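You operate a simulated robot arm through the tools that you are given. There is no shell and no other tool. Be economical: measure what you need, move in short steps, check, and stop when the job is done.

You are at the controls of a simulated two-armed robot. One attempt, no reset.

TASK
Jog the rail's two carriers one station forward with the large black knob.
Fine: run knob to HAND, large knob to 120, pins down, large knob back to 0, pins up, run knob back to RUN; the index button is not used.

It is judged by the outcome, as a careful person would: the job done as asked, and still so three seconds after it is handed in. It fails if anything else is knocked over, pushed out of place, dropped, spilled or broken.

THE ROBOT
Two 7-joint arms with two-finger parallel grippers on one trunk, on a base that drives. Base frame: it is fixed to the floor where the robot stands at the start and does not move with it; the origin is under the middle of the robot, x ahead of it, y to its left, z up. Readings come in mm, degrees, newtons and seconds.
The left shoulder is at the start at [60, 147, 543], the right one opposite. With the tool pointing down near the work surface each hand reaches from about 100 to 500 mm from the robot's upright axis, wherever it stands, measured 20 degrees to its own side. Places, roughly: black lock knob [700, 300, 1000]; black run knob [800, 0, 900]; blue knob [900, -100, 900]; blue pin lever [800, 100, 1000]; grey fork [1100, -200, 1000]; large flat black knob [700, 100, 900]; left orange stop [900, 0, 1000]; right orange stop [1100, -200, 1000]. Payload 3.43 kg a hand.
The tool frame of a hand sits at the grasp point between the pads (the TCP): z along the fingers, y along the line on which they close. The tips reach 30 mm beyond it. Largest opening 94 mm; finger width 28, thickness 10; the body of the gripper, 50 by 96 mm, starts 55 mm behind the TCP.
Orientation is that of the tool frame in the base frame, as [roll, pitch, yaw] about the fixed x, y, z axes, in that order (R = Rz(yaw) Ry(pitch) Rx(roll)). With the fingers straight down and closing along the base's y, the tool's x points along the base's -x, its y along +y and its z along -z.

THE INTERFACE
- The arms move only by the tool nudge_tool. It takes "left_steps", "right_steps" or both (then of equal length, played together; a hand with none holds still); each is a list of rows, each a list of 3 entries, a list of its own where there are three numbers: the shift along the base's x, y, z in mm, then the turn, a rotation vector about the base's x, y, z in degrees, then the opening, from 0 (shut) to 1 (fully open). In form: [[[tx, ty, tz], [rx, ry, rz], grip], ...]. A call has 1 to 10 rows; each row is the pose to reach, as a shift and turn from the pose commanded when the call began. Rows are played at 5 a second. More than 50 mm and 8.6 degrees between two rows, or a gripper value outside its range, and nothing of the call is played. A pose out of reach is approached as far as the arm can. The call stops where the force on the tool passes 90 N (or 10 N more than at its start, if that is more) or the arm is blocked; 0.2 s more then pass. The fingers move at their own pace (about 72 mm/s each) and stop on an object; they squeeze with about 21 N. The grip force told is the motor's: it shows also when the fingers shut on nothing. Time passes only in rows, and 0.2 s behind the last, so rows that repeat a pose let the fingers close. It gives the time, the measured TCP pose, the force on the tool (base axes), the opening and the grip force at its end, in the units of the frame above (readings bear some noise), with the torque about the TCP (base axes, N m) and any sound that the robot's microphone picked up.
- Cameras (640 x 400 px; columns grow to the right, rows downward): "scene" is now at [62.9, 7.8, 1190.4]; the picture's right is [0.08, -1.00, 0.00], its down [-0.44, -0.04, -0.90] and it looks along [0.89, 0.07, -0.44] (base axes); focal length 293 px, centre (320, 200). "left" rides on the left gripper at [76, -14, -103] in its tool frame; the picture's right is [0.18, 0.98, 0.00], its down [-0.75, 0.14, -0.64] and it looks along [-0.63, 0.12, 0.77] (tool axes); focal length 243 px, centre (320, 200). "right" rides on the right gripper at [76, 14, -103] in its tool frame; the picture's right is [-0.18, 0.98, 0.00], its down [-0.75, -0.14, -0.64] and it looks along [-0.63, -0.12, 0.77] (tool axes); focal length 243 px, centre (320, 200). There is no depth. A picture from a camera that has moved, and an enlarged one, comes with that camera's place and axes in the base frame and with its lens.
- camera(camera): a new picture of that camera. The clock stands still meanwhile.
- move_column(by): slides the trunk up (or, below 0, down) by that many mm; the arms and the scene camera ride with it, the base frame stays. It gives what a move gives, with no picture.
- roll_base(legs): drives the robot by 1 to 6 legs, each [ahead, left, turn to the left] in mm, mm and degrees, along the robot's own axes; the way and the turn of a leg run together, so that a leg with both is an arc; at most 1500 mm and 180 degrees a leg. The arms and the cameras ride along, it lands a little off, and it stops where it bumps. It gives what a move gives.
- pan_tilt(pan, tilt): turns the head with the scene camera to pan (to the left, within 86 degrees either way) and tilt (down, from -29 to 69), counted from straight ahead of the robot. It gives what a move gives.
- enlarge(camera, box): a new picture of the part [left, top, right, bottom] of that camera's present view, enlarged. The clock stands still meanwhile.
- sign_off(): hands the job in; it is judged then, once.

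Work in short steps. Places have to be worked out from the pictures, the camera data and where the tool is seen: move nearer, look again, correct. Check each grasp and each placing, and mend what went wrong. You have 120 turns and 92 pictures in all, those below and enlarged ones among them. Open the grippers and draw the arms clear of the work before you hand the job in, unless the task says otherwise; then end with one line.

The tools are called after "Request:" as a command line: name --argument value ..., lists and objects as JSON in quotes. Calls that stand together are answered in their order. nudge_tool: Moves the arms, as the interface text tells. Its arguments: {"type":"object","properties":{"left_steps":{"type":"array"},"right_steps":{"type":"array"}},"required":[]} The other tools are called the same way: move_column (by) slides the trunk up or down; roll_base (legs) drives the base; pan_tilt (pan, tilt) turns the head that bears the scene camera; camera (camera) takes a picture; enlarge (camera, box) takes an enlarged picture of a part of a camera's view; sign_off () hands the job in.

At the start:

```text
time: 0.0
left_tool_pos: [325.5, 198.8, 998.9]
left_ee_rot: [180.0, 0.0, -179.9]
left_contact_force: [0.3, 0.0, 0.2]
left_moment: [0.01, 0.0, 0.05]
left_gripper_width: 93.9
left_grasp_force: 0.1
right_tool_pos: [299.9, -83.6, 1000.7]
right_ee_rot: [179.9, 0.1, 180.0]
right_contact_force: [-0.3, -0.1, 0.3]
right_moment: [-0.03, 0.0, -0.02]
right_gripper_width: 93.8
right_grasp_force: 0.0
trunk travel left (down, up): [-250.0, 0.0]
robot x, y, heading: [-1.0, 3.0, 0.1]
head pan, tilt: [4.6, 26.3]
```

scene: 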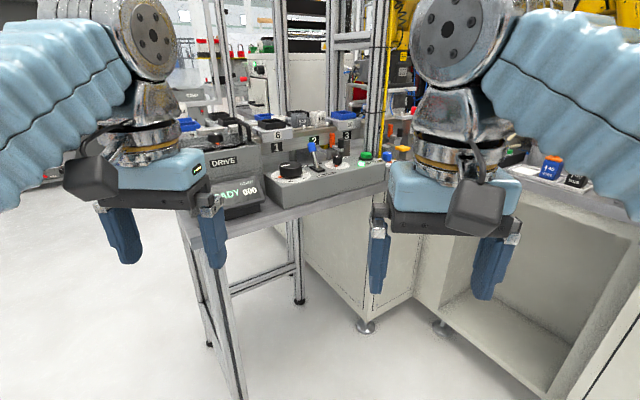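
right: 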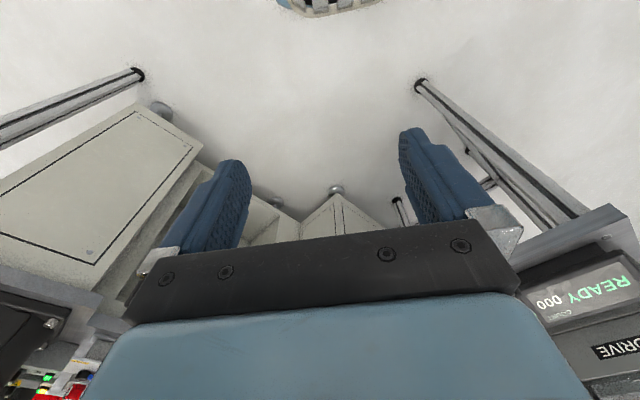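
left: 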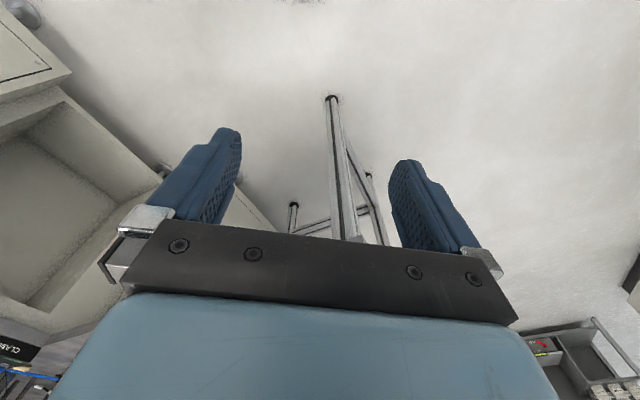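

The work lies ahead, a panel with knobs near columns 280–400. I enlarge that part of the scene view first.

Request:
enlarge --camera "scene" --box '[190, 80, 430, 230]'

```text
2.67 times, centred on (310, 155) of scene
camera zoom: at [62.9, 7.8, 1190.4], right [0.08, -1.0, 0.0], down [-0.44, -0.04, -0.9], along [0.89, 0.07, -0.44], focal length 781 px, centre (347, 320)
```

zoom: 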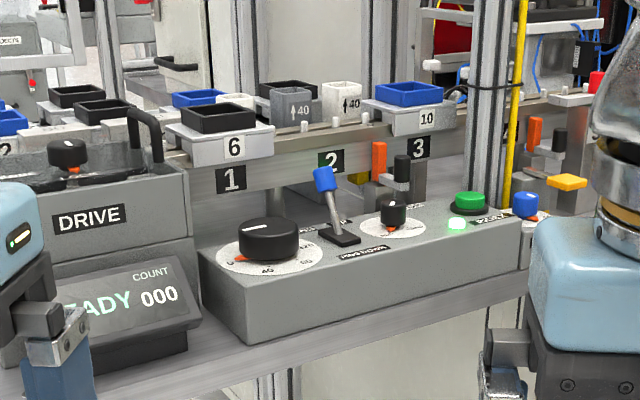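

The panel is turned about 30° to the robot. I drive part of the way and turn to face it, which also gives parallax.

Request:
roll_base --legs '[[150, -60, 0], [0, 0, 30]]'

Request:
pan_tilt --pan 0 --tilt 30

Request:
camera --camera "scene"

```text
time: 2.9
left_tool_pos: [338.1, 273.1, 998.5]
left_ee_rot: [-180.0, 0.0, -150.6]
left_contact_force: [0.3, -0.6, 0.3]
left_moment: [0.02, 0.0, 0.03]
left_gripper_width: 94.0
left_grasp_force: 0.2
right_tool_pos: [455.0, 13.9, 1000.4]
right_ee_rot: [180.0, 0.0, -150.5]
right_contact_force: [-0.3, 0.7, -0.3]
right_moment: [0.02, -0.03, 0.02]
right_gripper_width: 94.1
right_grasp_force: 0.0
trunk travel left (down, up): [-250.0, 0.0]
robot x, y, heading: [153.5, -61.6, 29.8]
head pan, tilt: [4.6, 26.3]
```

```text
time: 3.5
left_tool_pos: [338.7, 273.1, 998.7]
left_ee_rot: [179.9, 0.0, -150.7]
left_contact_force: [-0.2, -0.7, -0.7]
left_moment: [0.0, -0.04, -0.02]
left_gripper_width: 94.1
left_grasp_force: 0.0
right_tool_pos: [455.2, 13.4, 999.3]
right_ee_rot: [179.9, 0.2, -150.6]
right_contact_force: [-0.9, -0.4, -0.2]
right_moment: [0.0, 0.02, 0.0]
right_gripper_width: 93.9
right_grasp_force: 0.2
trunk travel left (down, up): [-250.0, 0.0]
robot x, y, heading: [155.5, -59.9, 29.1]
head pan, tilt: [0.0, 30.0]
```

```text
87 pictures are left
camera scene: at [206.9, -29.7, 1184.5], right [0.49, -0.87, 0.0], down [-0.44, -0.25, -0.87], along [0.75, 0.43, -0.5], focal length 293 px, centre (320, 200)
```

scene: 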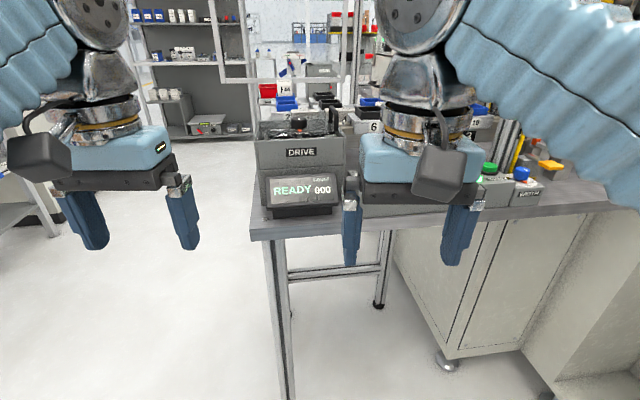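

Facing is good, but the right hand hides the panel. I move the robot to its right so the panel sits between the hands.

Request:
roll_base --legs '[[0, -210, 2]]'

Request:
camera --camera "scene"

```text
time: 5.2
left_tool_pos: [435.5, 94.0, 1000.1]
left_ee_rot: [-180.0, 0.0, -148.8]
left_contact_force: [-0.3, 0.3, 0.1]
left_moment: [-0.01, 0.01, -0.01]
left_gripper_width: 93.8
left_grasp_force: 0.0
right_tool_pos: [560.3, -161.1, 999.8]
right_ee_rot: [-180.0, 0.1, -148.9]
right_contact_force: [-0.6, 1.3, 0.6]
right_moment: [-0.01, -0.02, 0.01]
right_gripper_width: 94.0
right_grasp_force: 0.0
trunk travel left (down, up): [-250.0, 0.0]
robot x, y, heading: [261.2, -243.0, 30.9]
head pan, tilt: [0.0, 30.0]
```

```text
86 pictures are left
camera scene: at [313.9, -212.9, 1184.5], right [0.52, -0.86, 0.0], down [-0.43, -0.26, -0.87], along [0.74, 0.45, -0.5], focal length 293 px, centre (320, 200)
```

scene: 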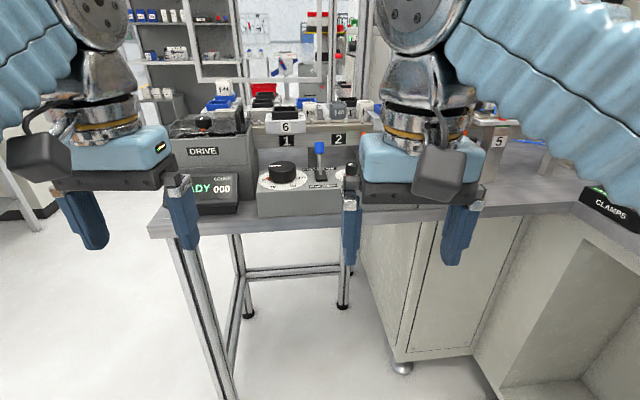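

Request:
enlarge --camera "scene" --box '[180, 100, 370, 220]'

```text
3.33 times, centred on (275, 160) of scene
camera zoom: at [313.9, -212.9, 1184.5], right [0.52, -0.86, 0.0], down [-0.43, -0.26, -0.87], along [0.74, 0.45, -0.5], focal length 977 px, centre (470, 333)
```

zoom: 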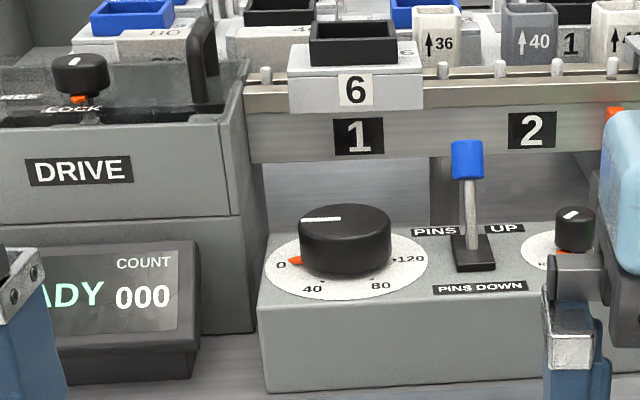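

I judge the large knob at about (740,134) with its top at z 951 and 56 mm across. The lever top is near (809,90,975) and the run knob near (825,21,946). I draw the arms back and apart, raised, to clear the view and the drive.

Request:
nudge_tool --left_steps '[[[-40, -24, 10], [0, 0, 0], 0.8], [[-80, -48, 20], [0, 0, 0], 0.8], [[-115, -69, 30], [0, 0, 0], 0.8], [[-115, -69, 40], [0, 0, 0], 0.8]]' --right_steps '[[[0, -45, 10], [0, 0, 0], 0.8], [[0, -90, 20], [0, 0, 0], 0.8], [[-5, -135, 30], [0, 0, 0], 0.8], [[-10, -175, 40], [0, 0, 0], 0.8]]'

Request:
camera --camera "scene"

```text
time: 6.2
left_tool_pos: [363.9, 62.3, 986.4]
left_ee_rot: [179.9, 0.0, -148.8]
left_contact_force: [-0.5, 0.8, 0.0]
left_moment: [-0.03, -0.01, 0.01]
left_gripper_width: 75.4
left_grasp_force: 0.0
left hand out of reach, approached as far as the arm can: row 1, 2, 3, 4
right_tool_pos: [562.7, -272.3, 983.5]
right_ee_rot: [179.9, 0.2, -148.7]
right_contact_force: [0.6, -1.2, 0.8]
right_moment: [0.01, 0.0, 0.01]
right_gripper_width: 75.5
right_grasp_force: 0.0
right hand out of reach, approached as far as the arm can: row 1, 2, 3, 4
trunk travel left (down, up): [-250.0, 0.0]
robot x, y, heading: [257.8, -241.0, 31.2]
head pan, tilt: [0.0, 30.0]
```

```text
84 pictures are left
camera scene: at [314.3, -212.8, 1184.4], right [0.52, -0.86, 0.0], down [-0.43, -0.26, -0.87], along [0.74, 0.45, -0.5], focal length 293 px, centre (320, 200)
```

scene: 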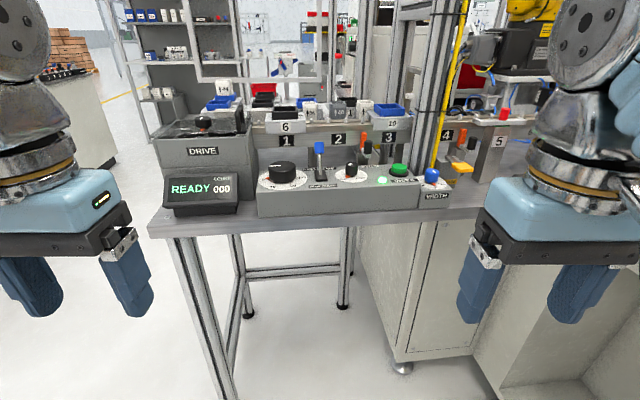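

The view is clear. I enlarge the run knob and the rail.

Request:
enlarge --camera "scene" --box '[250, 110, 410, 210]'

```text
4.00 times, centred on (330, 160) of scene
camera zoom: at [314.3, -212.8, 1184.4], right [0.52, -0.86, 0.0], down [-0.43, -0.26, -0.87], along [0.74, 0.45, -0.5], focal length 1172 px, centre (280, 360)
```

zoom: 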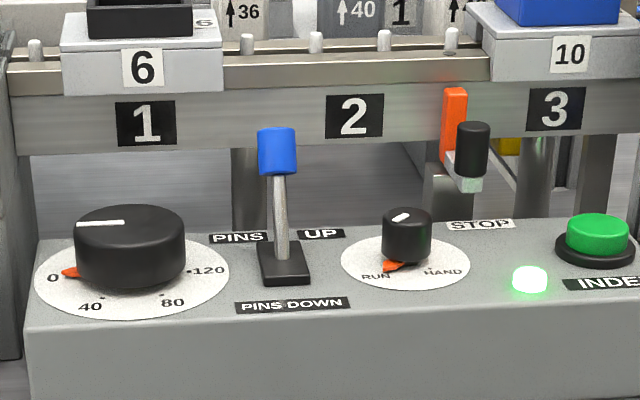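

Request:
enlarge --camera "scene" --box '[340, 100, 500, 200]'

Request:
enlarge --camera "scene" --box '[150, 80, 310, 180]'

```text
4.00 times, centred on (420, 150) of scene
camera zoom: at [314.3, -212.8, 1184.4], right [0.52, -0.86, 0.0], down [-0.43, -0.26, -0.87], along [0.74, 0.45, -0.5], focal length 1172 px, centre (-80, 400)
```

zoom: 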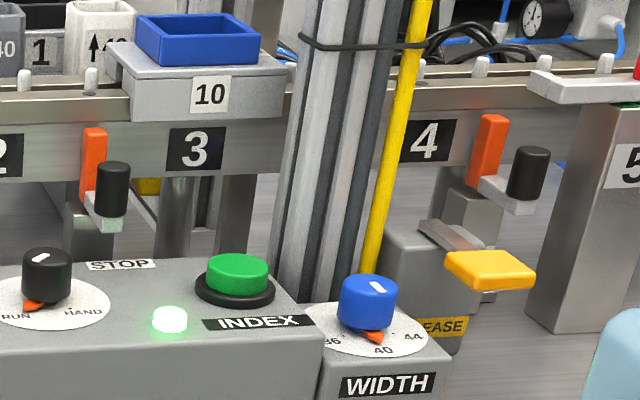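

```text
4.00 times, centred on (230, 130) of scene
camera zoom: at [314.3, -212.8, 1184.4], right [0.52, -0.86, 0.0], down [-0.43, -0.26, -0.87], along [0.74, 0.45, -0.5], focal length 1172 px, centre (680, 480)
```

zoom: 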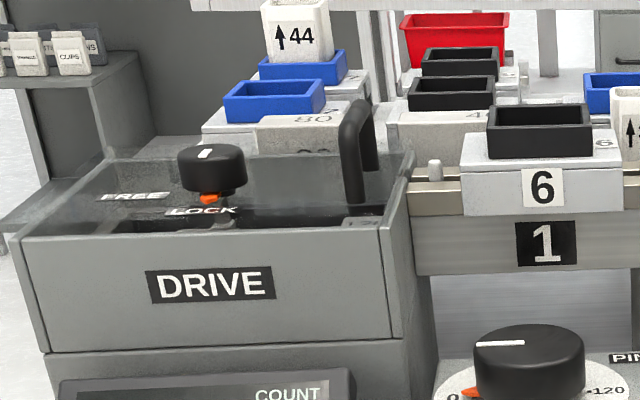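

The stops sit below the carriers and the lid is on LOCK. The run knob points to RUN with HAND at front right, and the large dial runs 0 at left to 120 at right, about 180° counter-clockwise. I drive closer.

Request:
roll_base --legs '[[120, 0, 0], [85, 0, 0]]'

Request:
pan_tilt --pan 0 --tilt 38

Request:
camera --camera "scene"

```text
time: 8.1
left_tool_pos: [544.7, 167.9, 987.7]
left_ee_rot: [180.0, 0.0, -149.1]
left_contact_force: [-0.4, -0.3, 0.3]
left_moment: [0.01, 0.02, 0.03]
left_gripper_width: 75.1
left_grasp_force: 0.0
right_tool_pos: [740.2, -166.8, 983.1]
right_ee_rot: [179.8, 0.0, -149.2]
right_contact_force: [-0.7, -0.8, 0.1]
right_moment: [-0.02, -0.03, -0.01]
right_gripper_width: 75.3
right_grasp_force: 0.2
trunk travel left (down, up): [-250.0, 0.0]
robot x, y, heading: [438.2, -139.7, 30.7]
head pan, tilt: [0.0, 30.0]
```

```text
time: 8.8
left_tool_pos: [545.8, 168.5, 987.3]
left_ee_rot: [180.0, 0.0, -149.3]
left_contact_force: [0.5, 0.5, -0.4]
left_moment: [0.02, 0.02, 0.0]
left_gripper_width: 75.2
left_grasp_force: 0.0
right_tool_pos: [741.4, -166.7, 984.4]
right_ee_rot: [179.9, 0.2, -149.3]
right_contact_force: [-0.1, 0.1, 0.3]
right_moment: [0.0, 0.0, 0.01]
right_gripper_width: 75.1
right_grasp_force: 0.2
trunk travel left (down, up): [-250.0, 0.0]
robot x, y, heading: [444.5, -136.7, 30.7]
head pan, tilt: [0.0, 38.0]
```

```text
80 pictures are left
camera scene: at [489.3, -108.0, 1172.1], right [0.51, -0.86, 0.0], down [-0.53, -0.32, -0.79], along [0.68, 0.4, -0.62], focal length 293 px, centre (320, 200)
```

scene: 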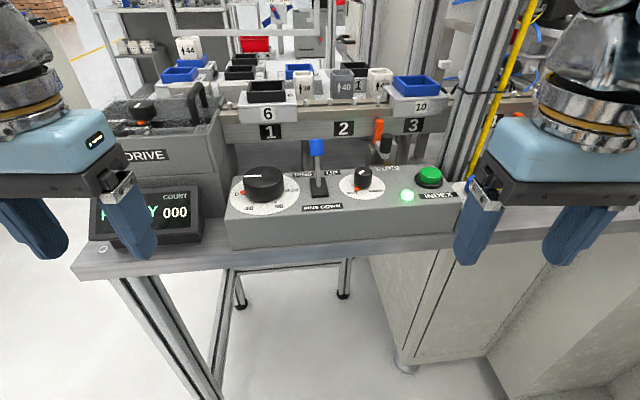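

Request:
enlarge --camera "scene" --box '[220, 120, 460, 270]'

```text
2.67 times, centred on (340, 195) of scene
camera zoom: at [489.3, -108.0, 1172.1], right [0.51, -0.86, 0.0], down [-0.53, -0.32, -0.79], along [0.68, 0.4, -0.62], focal length 781 px, centre (267, 213)
```

zoom: 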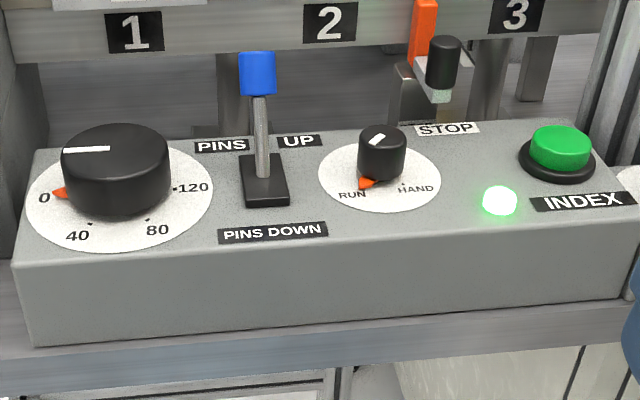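

Refined places are the run knob (824,19) with its top near 946, the large knob (737,130) and the lever top (815,92). I bring the right hand in front of the run knob, turned −45°, to have room for a counter-clockwise turn.

Request:
nudge_tool --right_steps '[[[1, 34, 0], [0, 0, -7.5], 0.7], [[2, 68, 0], [0, 0, -15], 0.7], [[3, 102, 0], [0, 0, -22.5], 0.7], [[4, 136, 0], [0, 0, -30], 0.7], [[5, 170, 0], [0, 0, -37.5], 0.7], [[5, 205, 0], [0, 0, -45], 0.7]]'

Request:
camera --camera "right"

Request:
camera --camera "scene"

```text
time: 10.2
left_tool_pos: [543.7, 168.2, 987.1]
left_ee_rot: [-180.0, 0.1, -149.2]
left_contact_force: [0.4, 0.0, 0.1]
left_moment: [0.01, 0.0, 0.04]
left_gripper_width: 75.2
left_grasp_force: 0.0
right_tool_pos: [747.8, 39.3, 983.2]
right_ee_rot: [179.9, 0.1, 165.7]
right_contact_force: [0.2, -0.3, -0.3]
right_moment: [0.02, -0.01, 0.01]
right_gripper_width: 65.8
right_grasp_force: 0.1
trunk travel left (down, up): [-250.0, 0.0]
robot x, y, heading: [436.3, -137.5, 30.9]
head pan, tilt: [0.0, 38.0]
```

```text
78 pictures are left
camera right: at [677.6, 71.1, 1086.5], right [0.42, 0.91, 0.0], down [0.69, -0.32, 0.64], along [0.58, -0.27, -0.77], focal length 243 px, centre (320, 200)
```

right: 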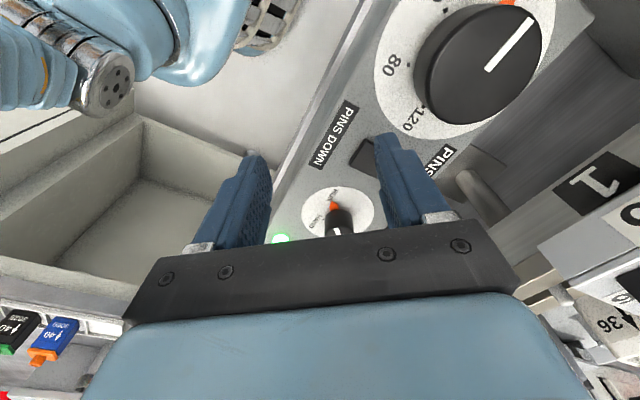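

```text
77 pictures are left
camera scene: at [489.3, -108.2, 1172.1], right [0.51, -0.86, 0.0], down [-0.53, -0.32, -0.79], along [0.68, 0.4, -0.62], focal length 293 px, centre (320, 200)
```

scene: 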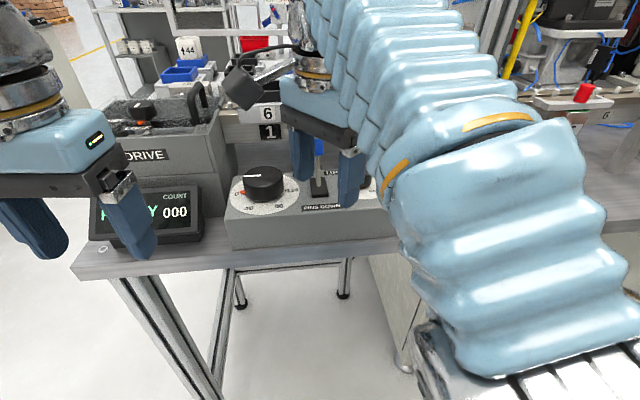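

The wrist view puts the run knob near (816,23). I narrow the opening to keep off the lever, move over the knob at this height, then look.

Request:
nudge_tool --right_steps '[[[0, 0, 0], [0, 0, 0], 0.5], [[0, 0, 0], [0, 0, 0], 0.5], [[18, -10, 0], [0, 0, 0], 0.5], [[36, -16, 0], [0, 0, 0], 0.5], [[54, -18, 0], [0, 0, 0], 0.5]]'

Request:
camera --camera "right"

Request:
enlarge --camera "scene" --box '[240, 90, 400, 190]'

```text
time: 11.4
left_tool_pos: [545.5, 168.3, 986.6]
left_ee_rot: [-179.9, 0.0, -149.1]
left_contact_force: [0.1, 0.4, 0.3]
left_moment: [-0.02, -0.01, 0.0]
left_gripper_width: 75.2
left_grasp_force: 0.0
right_tool_pos: [801.7, 21.5, 984.9]
right_ee_rot: [179.9, 0.1, 165.8]
right_contact_force: [0.3, 0.1, 1.2]
right_moment: [0.01, -0.01, 0.0]
right_gripper_width: 47.2
right_grasp_force: 0.1
trunk travel left (down, up): [-250.0, 0.0]
robot x, y, heading: [438.6, -134.7, 30.5]
head pan, tilt: [0.0, 38.0]
```

```text
76 pictures are left
camera right: at [731.6, 53.3, 1087.6], right [0.42, 0.91, 0.0], down [0.69, -0.32, 0.64], along [0.58, -0.27, -0.77], focal length 243 px, centre (320, 200)
```

right: 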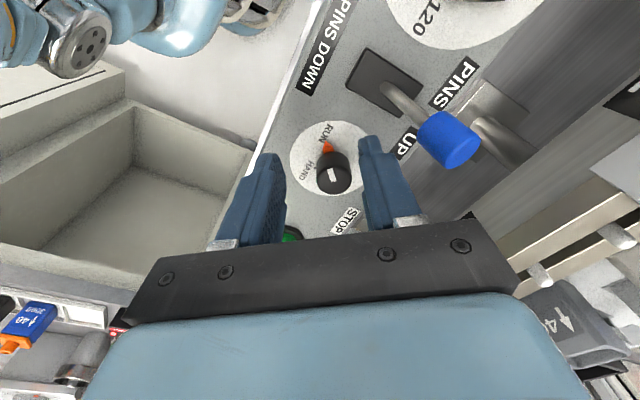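

```text
4.00 times, centred on (320, 140) of scene
camera zoom: at [489.3, -108.0, 1172.1], right [0.51, -0.86, 0.0], down [-0.53, -0.32, -0.79], along [0.68, 0.4, -0.62], focal length 1172 px, centre (320, 440)
```

zoom: 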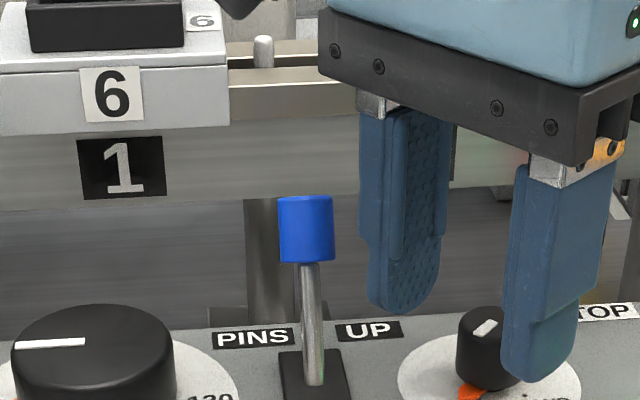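

Knob located at about (823,21). I go forward 21 mm, descend so the tips sit just above the panel, and close.

Request:
nudge_tool --right_steps '[[[21, -1, 0], [0, 0, 0], 0.5], [[21, -1, -15], [0, 0, 0], 0.5], [[21, -1, -29], [0, 0, 0], 0.5], [[21, -1, -29], [0, 0, 0], 0.5]]'

Request:
camera --camera "right"

```text
time: 12.4
left_tool_pos: [546.4, 169.1, 986.9]
left_ee_rot: [-180.0, 0.0, -149.2]
left_contact_force: [-0.1, -0.5, -0.2]
left_moment: [-0.03, 0.02, -0.01]
left_gripper_width: 75.0
left_grasp_force: 0.0
right_tool_pos: [821.7, 18.0, 955.6]
right_ee_rot: [179.9, 0.1, 165.8]
right_contact_force: [0.5, -0.6, 0.3]
right_moment: [0.02, -0.02, -0.03]
right_gripper_width: 47.0
right_grasp_force: 0.1
trunk travel left (down, up): [-250.0, 0.0]
robot x, y, heading: [440.7, -140.0, 30.8]
head pan, tilt: [0.0, 38.0]
```

```text
74 pictures are left
camera right: at [752.3, 51.6, 1058.7], right [0.42, 0.91, 0.0], down [0.69, -0.32, 0.64], along [0.58, -0.27, -0.77], focal length 243 px, centre (320, 200)
```

right: 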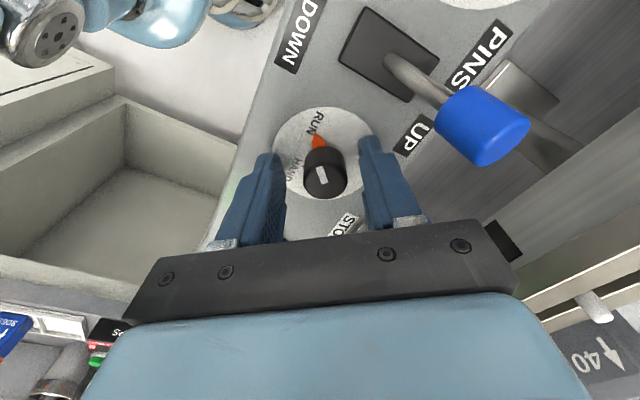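

The dial is centred between the tips. I close on the knob.

Request:
nudge_tool --right_steps '[[[0, 0, 0], [0, 0, 0], 0.2], [[0, 0, 0], [0, 0, 0], 0.15], [[0, 0, 0], [0, 0, 0], 0.15]]'

```text
time: 13.2
left_tool_pos: [545.3, 170.6, 987.3]
left_ee_rot: [-179.9, 0.0, -149.1]
left_contact_force: [1.0, 0.4, 0.0]
left_moment: [-0.02, -0.02, -0.02]
left_gripper_width: 75.2
left_grasp_force: 0.0
right_tool_pos: [822.7, 21.4, 956.0]
right_ee_rot: [179.9, 0.1, 165.8]
right_contact_force: [3.6, 19.3, 3.0]
right_moment: [0.45, -0.36, 0.11]
right_gripper_width: 25.2
right_grasp_force: 44.6
trunk travel left (down, up): [-250.0, 0.0]
robot x, y, heading: [439.2, -137.7, 31.0]
head pan, tilt: [0.0, 38.0]
```

Gripped at 25 mm with a sideways load, so I ease +3 mm in y and start turning counter-clockwise.

Request:
nudge_tool --right_steps '[[[1, 3, 0], [0, 0, 0], 0.15], [[1, 3, 0], [0, 0, 8], 0.15], [[1, 3, 0], [0, 0, 16], 0.15], [[1, 3, 0], [0, 0, 24], 0.15], [[1, 3, 0], [0, 0, 32], 0.15], [[1, 3, 0], [0, 0, 40], 0.15], [[1, 3, 0], [0, 0, 48], 0.15], [[1, 3, 0], [0, 0, 56], 0.15]]'

Request:
camera --camera "right"

```text
time: 15.0
left_tool_pos: [546.4, 165.5, 988.9]
left_ee_rot: [179.8, 0.1, -149.2]
left_contact_force: [0.3, 0.7, 0.5]
left_moment: [-0.01, 0.01, -0.03]
left_gripper_width: 75.4
left_grasp_force: 0.0
right_tool_pos: [824.0, 17.0, 955.3]
right_ee_rot: [179.8, 0.2, -138.2]
right_contact_force: [9.9, -35.8, 14.4]
right_moment: [-1.38, 0.07, -0.15]
right_gripper_width: 25.4
right_grasp_force: 45.0
trunk travel left (down, up): [-250.0, 0.0]
robot x, y, heading: [442.6, -135.1, 30.8]
head pan, tilt: [0.0, 38.0]
```

```text
73 pictures are left
camera right: at [757.6, -22.9, 1058.7], right [-0.52, 0.86, 0.0], down [0.66, 0.39, 0.64], along [0.55, 0.33, -0.77], focal length 243 px, centre (320, 200)
```

right: 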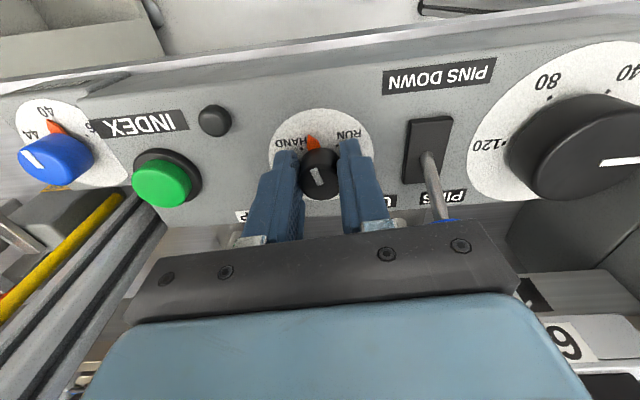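

The pointer has passed the middle and the ready lamp is out. I ease back −3 mm in y and turn on toward HAND.

Request:
nudge_tool --right_steps '[[[0, -3, 0], [0, 0, 0], 0.15], [[0, -3, 0], [0, 0, 8], 0.15], [[0, -3, 0], [0, 0, 16], 0.15], [[0, -3, 0], [0, 0, 24], 0.15], [[0, -3, 0], [0, 0, 31], 0.15], [[0, -3, 0], [0, 0, 31], 0.15]]'

Request:
camera --camera "right"

```text
time: 16.4
left_tool_pos: [546.8, 167.0, 988.1]
left_ee_rot: [179.7, -0.1, -149.1]
left_contact_force: [0.1, 0.2, 0.3]
left_moment: [-0.04, 0.01, 0.01]
left_gripper_width: 75.1
left_grasp_force: 0.2
right_tool_pos: [825.5, 15.8, 955.4]
right_ee_rot: [-180.0, 0.1, -107.3]
right_contact_force: [26.7, -24.5, 12.9]
right_moment: [-0.36, -0.57, -0.66]
right_gripper_width: 25.2
right_grasp_force: 45.4
trunk travel left (down, up): [-250.0, 0.0]
robot x, y, heading: [439.7, -133.4, 30.9]
head pan, tilt: [0.0, 38.0]
```

```text
72 pictures are left
camera right: at [789.8, -52.3, 1058.4], right [-0.88, 0.47, 0.0], down [0.36, 0.68, 0.64], along [0.3, 0.57, -0.77], focal length 243 px, centre (320, 200)
```

right: 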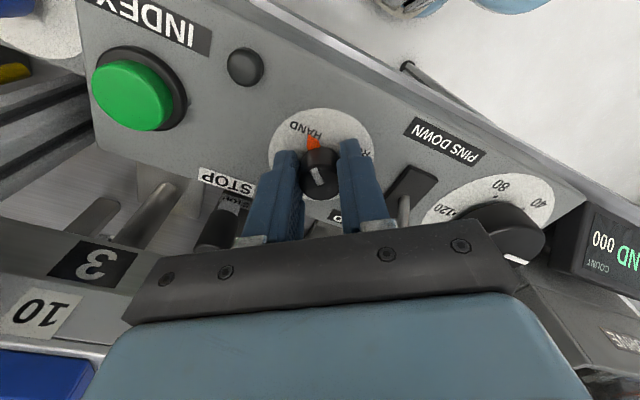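

The display reads "…ND" (HAND) and the pointer is at the mark. I release, lift, and back off while unturning.

Request:
nudge_tool --right_steps '[[[0, 0, 0], [0, 0, 0], 0.5], [[0, 0, 0], [0, 0, 0], 0.5], [[0, 0, 29], [0, 0, 0], 0.5], [[0, -20, 29], [0, 0, -8], 0.5], [[-10, -60, 29], [0, 0, -16], 0.5], [[-30, -100, 29], [0, 0, -24], 0.5], [[-40, -140, 29], [0, 0, -32], 0.5], [[-40, -170, 29], [0, 0, -40], 0.5]]'

Request:
camera --camera "scene"

Request:
enlarge --camera "scene" --box '[80, 120, 400, 320]'

```text
time: 18.2
left_tool_pos: [545.5, 166.7, 987.9]
left_ee_rot: [179.9, 0.0, -149.3]
left_contact_force: [0.6, -0.4, 0.0]
left_moment: [0.02, 0.01, -0.01]
left_gripper_width: 75.2
left_grasp_force: 0.1
right_tool_pos: [786.0, -152.3, 986.4]
right_ee_rot: [179.9, 0.1, -147.2]
right_contact_force: [0.4, -0.6, -0.5]
right_moment: [0.0, 0.02, -0.02]
right_gripper_width: 47.0
right_grasp_force: 0.0
right hand out of reach, approached as far as the arm can: row 7
trunk travel left (down, up): [-250.0, 0.0]
robot x, y, heading: [438.5, -133.5, 30.9]
head pan, tilt: [0.0, 38.0]
```

```text
71 pictures are left
camera scene: at [490.6, -108.2, 1172.0], right [0.51, -0.86, 0.0], down [-0.53, -0.32, -0.79], along [0.68, 0.4, -0.62], focal length 293 px, centre (320, 200)
```

scene: 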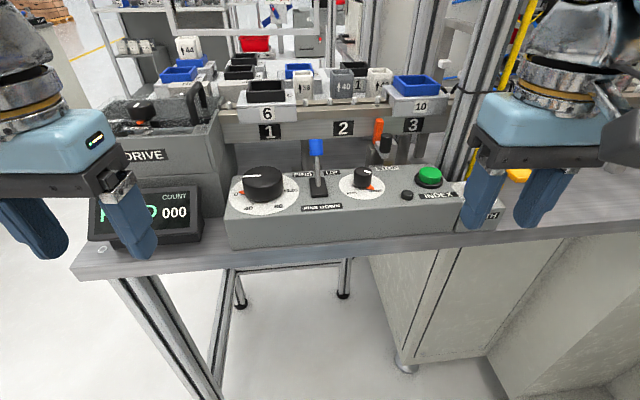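

```text
2.00 times, centred on (240, 220) of scene
camera zoom: at [490.6, -108.2, 1172.0], right [0.51, -0.86, 0.0], down [-0.53, -0.32, -0.79], along [0.68, 0.4, -0.62], focal length 586 px, centre (480, 160)
```

zoom: 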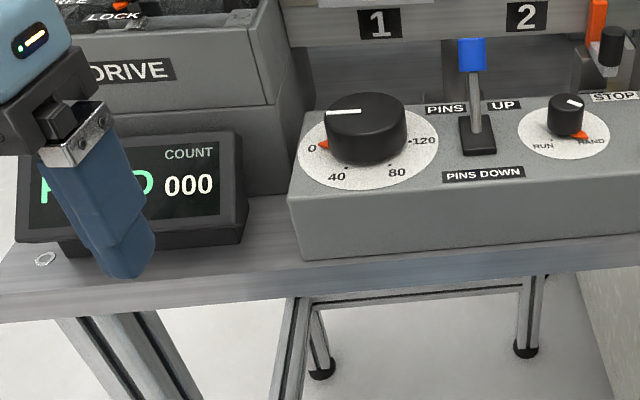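

HAND is confirmed. The DRIVE box wall stands only about 45 mm left of the large knob, so I will grip with the fingers diagonal or front-to-back. I bring the left hand in front of the knob, turned +50°.

Request:
nudge_tool --left_steps '[[[5, -20, 0], [0, 0, 8.3], 0.9], [[20, -40, 0], [0, 0, 16.6], 0.9], [[45, -60, 0], [0, 0, 25], 0.9], [[70, -75, 0], [0, 0, 33.3], 0.9], [[90, -85, 0], [0, 0, 41.6], 0.9], [[107, -87, 0], [0, 0, 50], 0.9]]'

Request:
camera --camera "left"

Request:
camera --camera "scene"

```text
time: 19.6
left_tool_pos: [652.4, 81.9, 988.4]
left_ee_rot: [180.0, 0.0, -99.0]
left_contact_force: [0.0, -0.3, -0.2]
left_moment: [0.01, 0.0, 0.05]
left_gripper_width: 84.3
left_grasp_force: 0.0
right_tool_pos: [784.9, -150.0, 986.7]
right_ee_rot: [179.9, 0.1, -147.2]
right_contact_force: [0.5, 0.8, 0.2]
right_moment: [-0.02, -0.02, 0.02]
right_gripper_width: 47.1
right_grasp_force: 0.0
trunk travel left (down, up): [-250.0, 0.0]
robot x, y, heading: [439.2, -139.1, 30.6]
head pan, tilt: [0.0, 38.0]
```

```text
69 pictures are left
camera left: at [654.2, 3.3, 1089.2], right [-1.0, -0.03, 0.0], down [-0.02, 0.77, 0.64], along [-0.02, 0.64, -0.77], focal length 243 px, centre (320, 200)
```

left: 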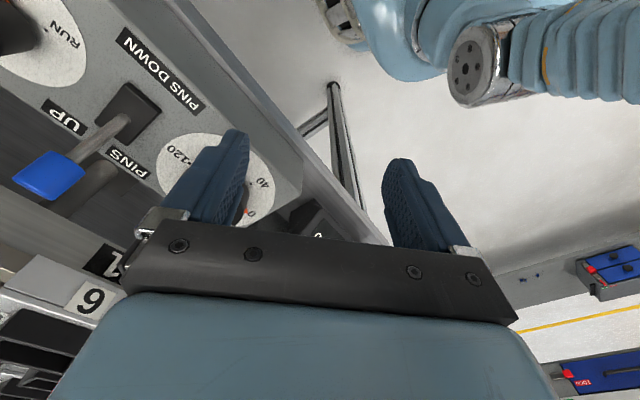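

```text
68 pictures are left
camera scene: at [489.3, -108.0, 1172.1], right [0.51, -0.86, 0.0], down [-0.53, -0.32, -0.79], along [0.68, 0.4, -0.62], focal length 293 px, centre (320, 200)
```

scene: 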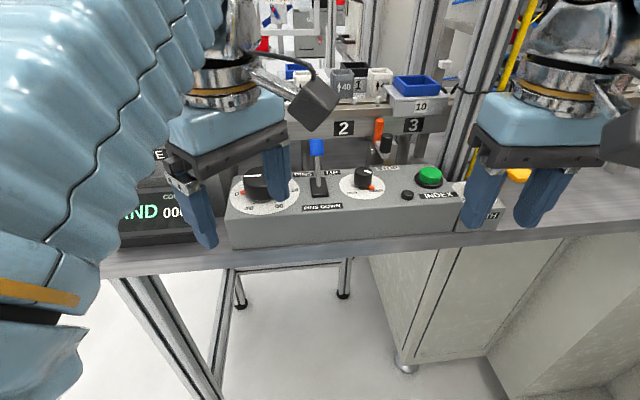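

I move over the knob at this height (tips about 7 mm above the knob top), asking for a few mm more lift.

Request:
nudge_tool --left_steps '[[[0, 0, 6], [0, 0, 0], 0.9], [[30, 17, 6], [0, 0, 0], 0.9], [[58, 33, 6], [0, 0, 0], 0.9], [[85, 48, 6], [0, 0, 0], 0.9], [[85, 48, 6], [0, 0, 0], 0.9]]'

Request:
camera --camera "left"

Request:
camera --camera "right"

```text
time: 20.8
left_tool_pos: [729.3, 125.0, 994.9]
left_ee_rot: [-179.8, 0.1, -99.1]
left_contact_force: [-0.2, 0.7, -0.2]
left_moment: [0.02, 0.03, -0.01]
left_gripper_width: 84.6
left_grasp_force: 0.1
left hand out of reach, approached as far as the arm can: row 4, 5
right_tool_pos: [783.7, -150.8, 986.8]
right_ee_rot: [179.8, 0.2, -147.2]
right_contact_force: [0.8, 0.1, 0.0]
right_moment: [-0.02, -0.03, -0.01]
right_gripper_width: 47.3
right_grasp_force: 0.0
trunk travel left (down, up): [-250.0, 0.0]
robot x, y, heading: [443.1, -138.0, 30.8]
head pan, tilt: [0.0, 38.0]
```

```text
67 pictures are left
camera left: at [731.1, 46.1, 1095.7], right [-1.0, -0.03, 0.0], down [-0.02, 0.77, 0.64], along [-0.01, 0.64, -0.77], focal length 243 px, centre (320, 200)
```

left: 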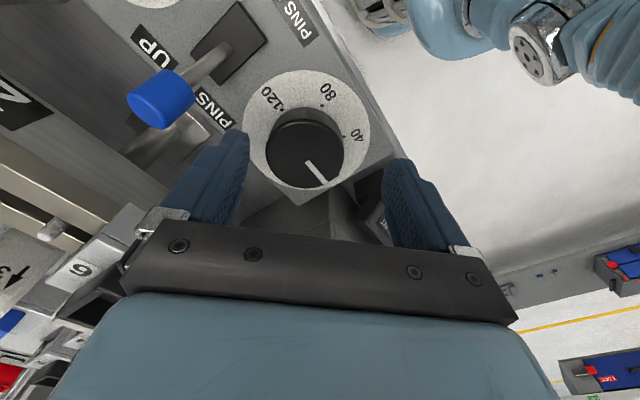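

```text
66 pictures are left
camera right: at [713.6, -180.6, 1090.5], right [-0.38, 0.93, 0.0], down [0.71, 0.29, 0.64], along [0.59, 0.24, -0.77], focal length 243 px, centre (320, 200)
```

right: 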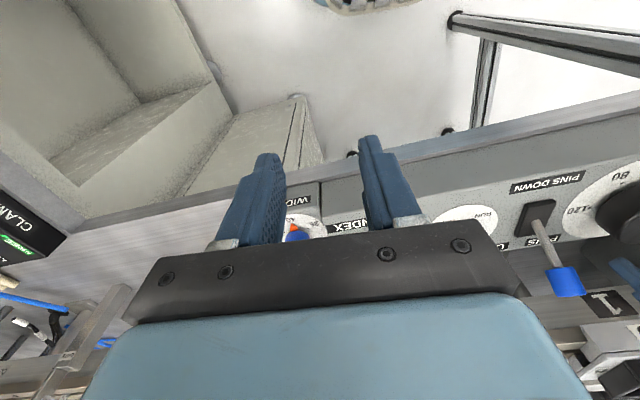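

The knob is at about (739,127) and nearly centred between the fingers. I descend to TCP z≈962 with a small correction.

Request:
nudge_tool --left_steps '[[[0, 0, -12], [0, 0, 0], 0.9], [[0, 0, -24], [0, 0, 0], 0.9], [[0, 0, -34], [0, 0, 0], 0.9], [[0, 0, -34], [0, 0, 0], 0.9]]'

Request:
camera --camera "left"

```text
time: 21.8
left_tool_pos: [729.4, 123.9, 958.7]
left_ee_rot: [179.9, 0.1, -99.2]
left_contact_force: [-0.7, -0.1, -0.2]
left_moment: [-0.01, -0.02, 0.01]
left_gripper_width: 84.2
left_grasp_force: 0.1
right_tool_pos: [785.0, -151.4, 987.2]
right_ee_rot: [179.9, 0.2, -147.1]
right_contact_force: [0.6, 0.2, 0.8]
right_moment: [0.02, 0.02, 0.0]
right_gripper_width: 47.0
right_grasp_force: 0.1
trunk travel left (down, up): [-250.0, 0.0]
robot x, y, heading: [436.8, -139.2, 31.0]
head pan, tilt: [0.0, 38.0]
```

```text
65 pictures are left
camera left: at [730.8, 45.8, 1060.2], right [-1.0, -0.02, 0.0], down [-0.02, 0.77, 0.64], along [-0.02, 0.64, -0.77], focal length 243 px, centre (320, 200)
```

left: 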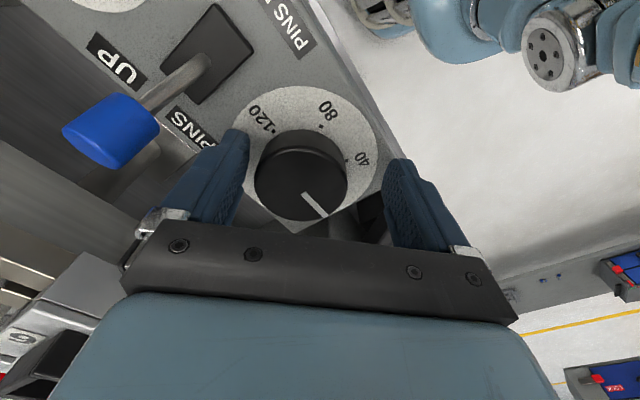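

Shift +9 mm in x to centre, then close on the knob.

Request:
nudge_tool --left_steps '[[[9, 1, 0], [0, 0, 0], 0.9], [[9, 1, 0], [0, 0, 0], 0.65], [[9, 1, 0], [0, 0, 0], 0.5], [[9, 1, 0], [0, 0, 0], 0.5]]'

```text
time: 22.8
left_tool_pos: [738.3, 125.1, 959.3]
left_ee_rot: [179.9, 0.1, -99.1]
left_contact_force: [12.4, -0.1, 2.0]
left_moment: [0.44, -0.42, -0.14]
left_gripper_width: 55.5
left_grasp_force: 45.7
right_tool_pos: [786.4, -152.0, 986.3]
right_ee_rot: [179.9, 0.1, -147.2]
right_contact_force: [0.2, 0.1, 0.4]
right_moment: [0.02, 0.03, 0.02]
right_gripper_width: 47.1
right_grasp_force: 0.0
trunk travel left (down, up): [-250.0, 0.0]
robot x, y, heading: [440.3, -134.3, 30.9]
head pan, tilt: [0.0, 38.0]
```

Gripped at 55.5 mm. I turn counter-clockwise 64° in small steps.

Request:
nudge_tool --left_steps '[[[1, 0, 0], [0, 0, 8], 0.5], [[1, 0, 0], [0, 0, 16], 0.5], [[1, 0, 0], [0, 0, 24], 0.5], [[1, 0, 0], [0, 0, 32], 0.5], [[1, 0, 0], [0, 0, 40], 0.5], [[1, 0, 0], [0, 0, 48], 0.5], [[1, 0, 0], [0, 0, 56], 0.5], [[1, 0, 0], [0, 0, 64], 0.5]]'

Request:
camera --camera "left"

```text
time: 24.6
left_tool_pos: [740.1, 128.2, 957.7]
left_ee_rot: [180.0, 0.1, -34.9]
left_contact_force: [21.5, 19.9, 1.5]
left_moment: [0.56, -0.26, -0.21]
left_gripper_width: 63.4
left_grasp_force: 14.4
right_tool_pos: [787.3, -150.0, 986.3]
right_ee_rot: [179.8, 0.0, -147.1]
right_contact_force: [0.4, -0.4, -0.8]
right_moment: [0.03, -0.05, 0.02]
right_gripper_width: 46.6
right_grasp_force: 0.0
trunk travel left (down, up): [-250.0, 0.0]
robot x, y, heading: [440.7, -132.2, 31.2]
head pan, tilt: [0.0, 38.0]
```

```text
64 pictures are left
camera left: at [811.4, 95.9, 1057.7], right [-0.41, -0.91, 0.0], down [-0.7, 0.31, 0.64], along [-0.59, 0.26, -0.77], focal length 243 px, centre (320, 200)
```

left: 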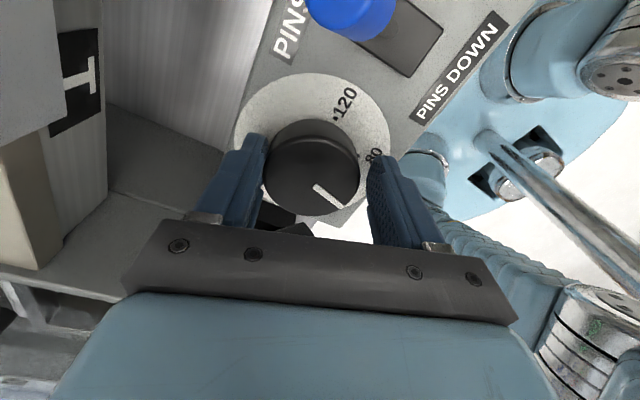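

The mark has followed the turn, but the reading shows 63 mm and a weak grip. I hold still a moment, easing the side load, and read again.

Request:
nudge_tool --left_steps '[[[2, 2, 0], [0, 0, 0], 0.5], [[2, 2, 0], [0, 0, 0], 0.5]]'

Request:
enlarge --camera "left" --box '[160, 50, 480, 250]'

Request:
enlarge --camera "scene" --box '[160, 60, 480, 260]'

```text
time: 25.2
left_tool_pos: [741.8, 131.2, 958.0]
left_ee_rot: [179.9, 0.0, -35.0]
left_contact_force: [7.7, 21.5, -6.7]
left_moment: [0.32, -0.11, -0.04]
left_gripper_width: 59.4
left_grasp_force: 11.1
right_tool_pos: [785.7, -148.4, 987.1]
right_ee_rot: [179.9, 0.1, -147.3]
right_contact_force: [0.3, -0.7, 0.6]
right_moment: [0.03, 0.02, -0.01]
right_gripper_width: 46.8
right_grasp_force: 0.0
trunk travel left (down, up): [-250.0, 0.0]
robot x, y, heading: [442.7, -138.7, 31.0]
head pan, tilt: [0.0, 38.0]
```

```text
2.00 times, centred on (320, 150) of left
camera zoom: at [812.8, 97.1, 1058.1], right [-0.41, -0.91, 0.0], down [-0.7, 0.32, 0.64], along [-0.59, 0.26, -0.77], focal length 485 px, centre (320, 300)
```

zoom: 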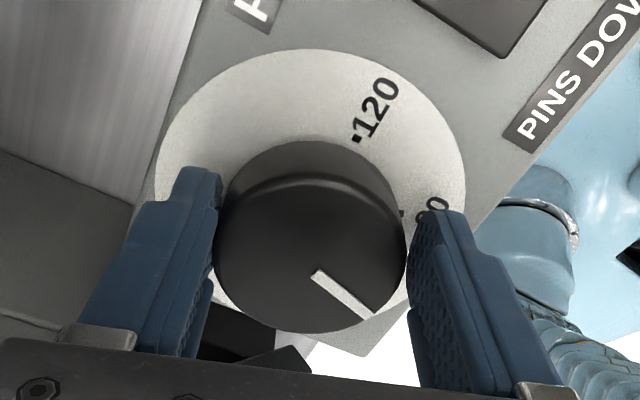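

```text
2.00 times, centred on (320, 160) of scene
camera zoom: at [490.2, -105.8, 1171.9], right [0.51, -0.86, 0.0], down [-0.53, -0.32, -0.79], along [0.68, 0.4, -0.62], focal length 586 px, centre (320, 280)
```

zoom: 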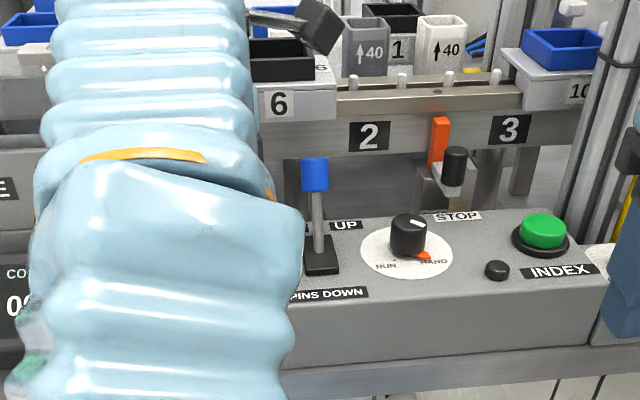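

The carriers are moving (6 has left station 1). The back finger presses the knob one-sidedly, so I shift the hand a further 3–4 mm along (+x,+y) to centre the grip.

Request:
nudge_tool --left_steps '[[[2, 3, 0], [0, 0, 0], 0.5], [[2, 3, 0], [0, 0, 0], 0.5]]'

```text
time: 25.8
left_tool_pos: [744.0, 131.6, 958.5]
left_ee_rot: [179.9, 0.0, -35.2]
left_contact_force: [4.2, 14.7, -3.3]
left_moment: [0.29, -0.02, -0.02]
left_gripper_width: 55.5
left_grasp_force: 7.2
right_tool_pos: [784.7, -149.1, 986.5]
right_ee_rot: [180.0, -0.1, -147.2]
right_contact_force: [-0.6, -0.1, 0.1]
right_moment: [-0.01, 0.02, 0.01]
right_gripper_width: 47.1
right_grasp_force: 0.0
trunk travel left (down, up): [-250.0, 0.0]
robot x, y, heading: [442.9, -139.0, 30.6]
head pan, tilt: [0.0, 38.0]
```

Width is back to 55.5. I ease 2 mm more and continue turning another 32°.

Request:
nudge_tool --left_steps '[[[1, 2, 0], [0, 0, 0], 0.4], [[1, 2, 0], [0, 0, 8], 0.4], [[1, 2, 0], [0, 0, 16], 0.4], [[1, 2, 0], [0, 0, 24], 0.4], [[1, 2, 0], [0, 0, 32], 0.4]]'

Request:
enlarge --camera "left" --box '[160, 50, 480, 250]'

Request:
enlarge --camera "scene" --box '[160, 60, 480, 260]'

```text
time: 27.0
left_tool_pos: [744.7, 134.6, 957.6]
left_ee_rot: [-180.0, 0.0, -3.0]
left_contact_force: [6.7, 10.7, 2.2]
left_moment: [-0.4, 0.53, -0.21]
left_gripper_width: 54.9
left_grasp_force: 45.2
right_tool_pos: [784.7, -149.9, 987.0]
right_ee_rot: [179.9, -0.1, -147.2]
right_contact_force: [-0.2, 0.7, 0.2]
right_moment: [0.0, 0.04, 0.02]
right_gripper_width: 46.6
right_grasp_force: 0.0
trunk travel left (down, up): [-250.0, 0.0]
robot x, y, heading: [436.3, -134.3, 30.7]
head pan, tilt: [0.0, 38.0]
```

```text
2.00 times, centred on (320, 150) of left
camera zoom: at [821.8, 143.3, 1058.7], right [0.13, -0.99, 0.0], down [-0.76, -0.1, 0.64], along [-0.64, -0.08, -0.77], focal length 485 px, centre (320, 300)
```

zoom: 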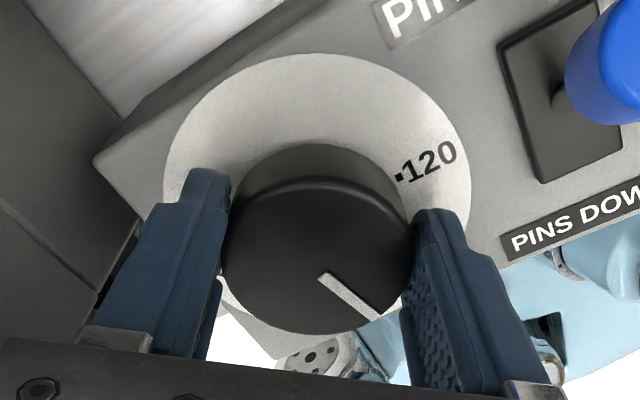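

```text
2.00 times, centred on (320, 160) of scene
camera zoom: at [490.1, -106.9, 1172.1], right [0.51, -0.86, 0.0], down [-0.53, -0.32, -0.79], along [0.68, 0.4, -0.62], focal length 586 px, centre (320, 280)
```

zoom: 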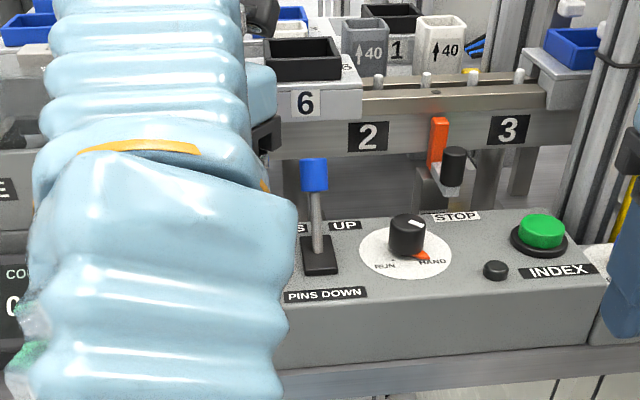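

About half way, grip good. I open slightly, turn the hand back 90° around the knob, and centre for a second stroke.

Request:
nudge_tool --left_steps '[[[0, 0, 0], [0, 0, 0], 0.7], [[0, 0, 0], [0, 0, -8.5], 0.7], [[-1, -1, 0], [0, 0, -17], 0.75], [[-1, -1, 0], [0, 0, -25.5], 0.75], [[-2, -2, 0], [0, 0, -34], 0.75], [[-2, -2, 0], [0, 0, -42.5], 0.75], [[-2, -2, 0], [0, 0, -51], 0.75], [[-3, -3, 0], [0, 0, -59.5], 0.75], [[-3, -3, 0], [0, 0, -68], 0.75], [[-3, -3, 0], [0, 0, -76.5], 0.75]]'

Request:
enlarge --camera "left" --box '[160, 50, 480, 250]'

```text
time: 29.2
left_tool_pos: [740.8, 129.3, 959.3]
left_ee_rot: [180.0, 0.0, -79.8]
left_contact_force: [-0.9, 0.3, 0.9]
left_moment: [-0.02, 0.0, -0.01]
left_gripper_width: 70.7
left_grasp_force: 0.1
right_tool_pos: [784.7, -151.7, 986.8]
right_ee_rot: [179.9, 0.2, -147.1]
right_contact_force: [-0.5, 0.4, 0.1]
right_moment: [0.0, 0.01, -0.03]
right_gripper_width: 47.0
right_grasp_force: 0.0
trunk travel left (down, up): [-250.0, 0.0]
robot x, y, heading: [441.3, -138.6, 30.7]
head pan, tilt: [0.0, 38.0]
```

```text
2.00 times, centred on (320, 150) of left
camera zoom: at [768.5, 55.6, 1059.6], right [-0.94, -0.35, 0.0], down [-0.27, 0.72, 0.64], along [-0.23, 0.6, -0.77], focal length 485 px, centre (320, 300)
```

zoom: 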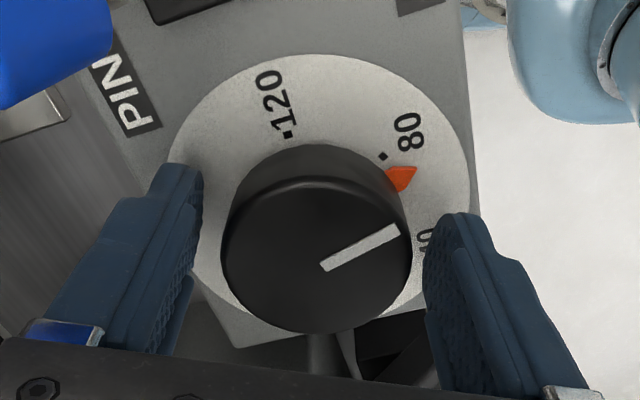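

The knob stays at about 72. It needs roughly 75–85° more. I turn back a bit further and close.

Request:
nudge_tool --left_steps '[[[0, 0, 0], [0, 0, -8.5], 0.75], [[0, 0, 0], [0, 0, -8.5], 0.4], [[0, 0, 0], [0, 0, -8.5], 0.4], [[0, 0, 0], [0, 0, -8.5], 0.4]]'

```text
time: 30.2
left_tool_pos: [739.9, 129.6, 958.1]
left_ee_rot: [180.0, 0.0, -88.2]
left_contact_force: [-9.0, 0.2, -3.0]
left_moment: [-0.05, 0.63, -0.1]
left_gripper_width: 55.5
left_grasp_force: 45.7
right_tool_pos: [783.9, -151.4, 986.8]
right_ee_rot: [179.8, 0.1, -147.1]
right_contact_force: [0.3, -0.7, -0.6]
right_moment: [-0.01, 0.01, -0.02]
right_gripper_width: 46.9
right_grasp_force: 0.0
trunk travel left (down, up): [-250.0, 0.0]
robot x, y, heading: [439.1, -136.4, 30.8]
head pan, tilt: [0.0, 38.0]
```

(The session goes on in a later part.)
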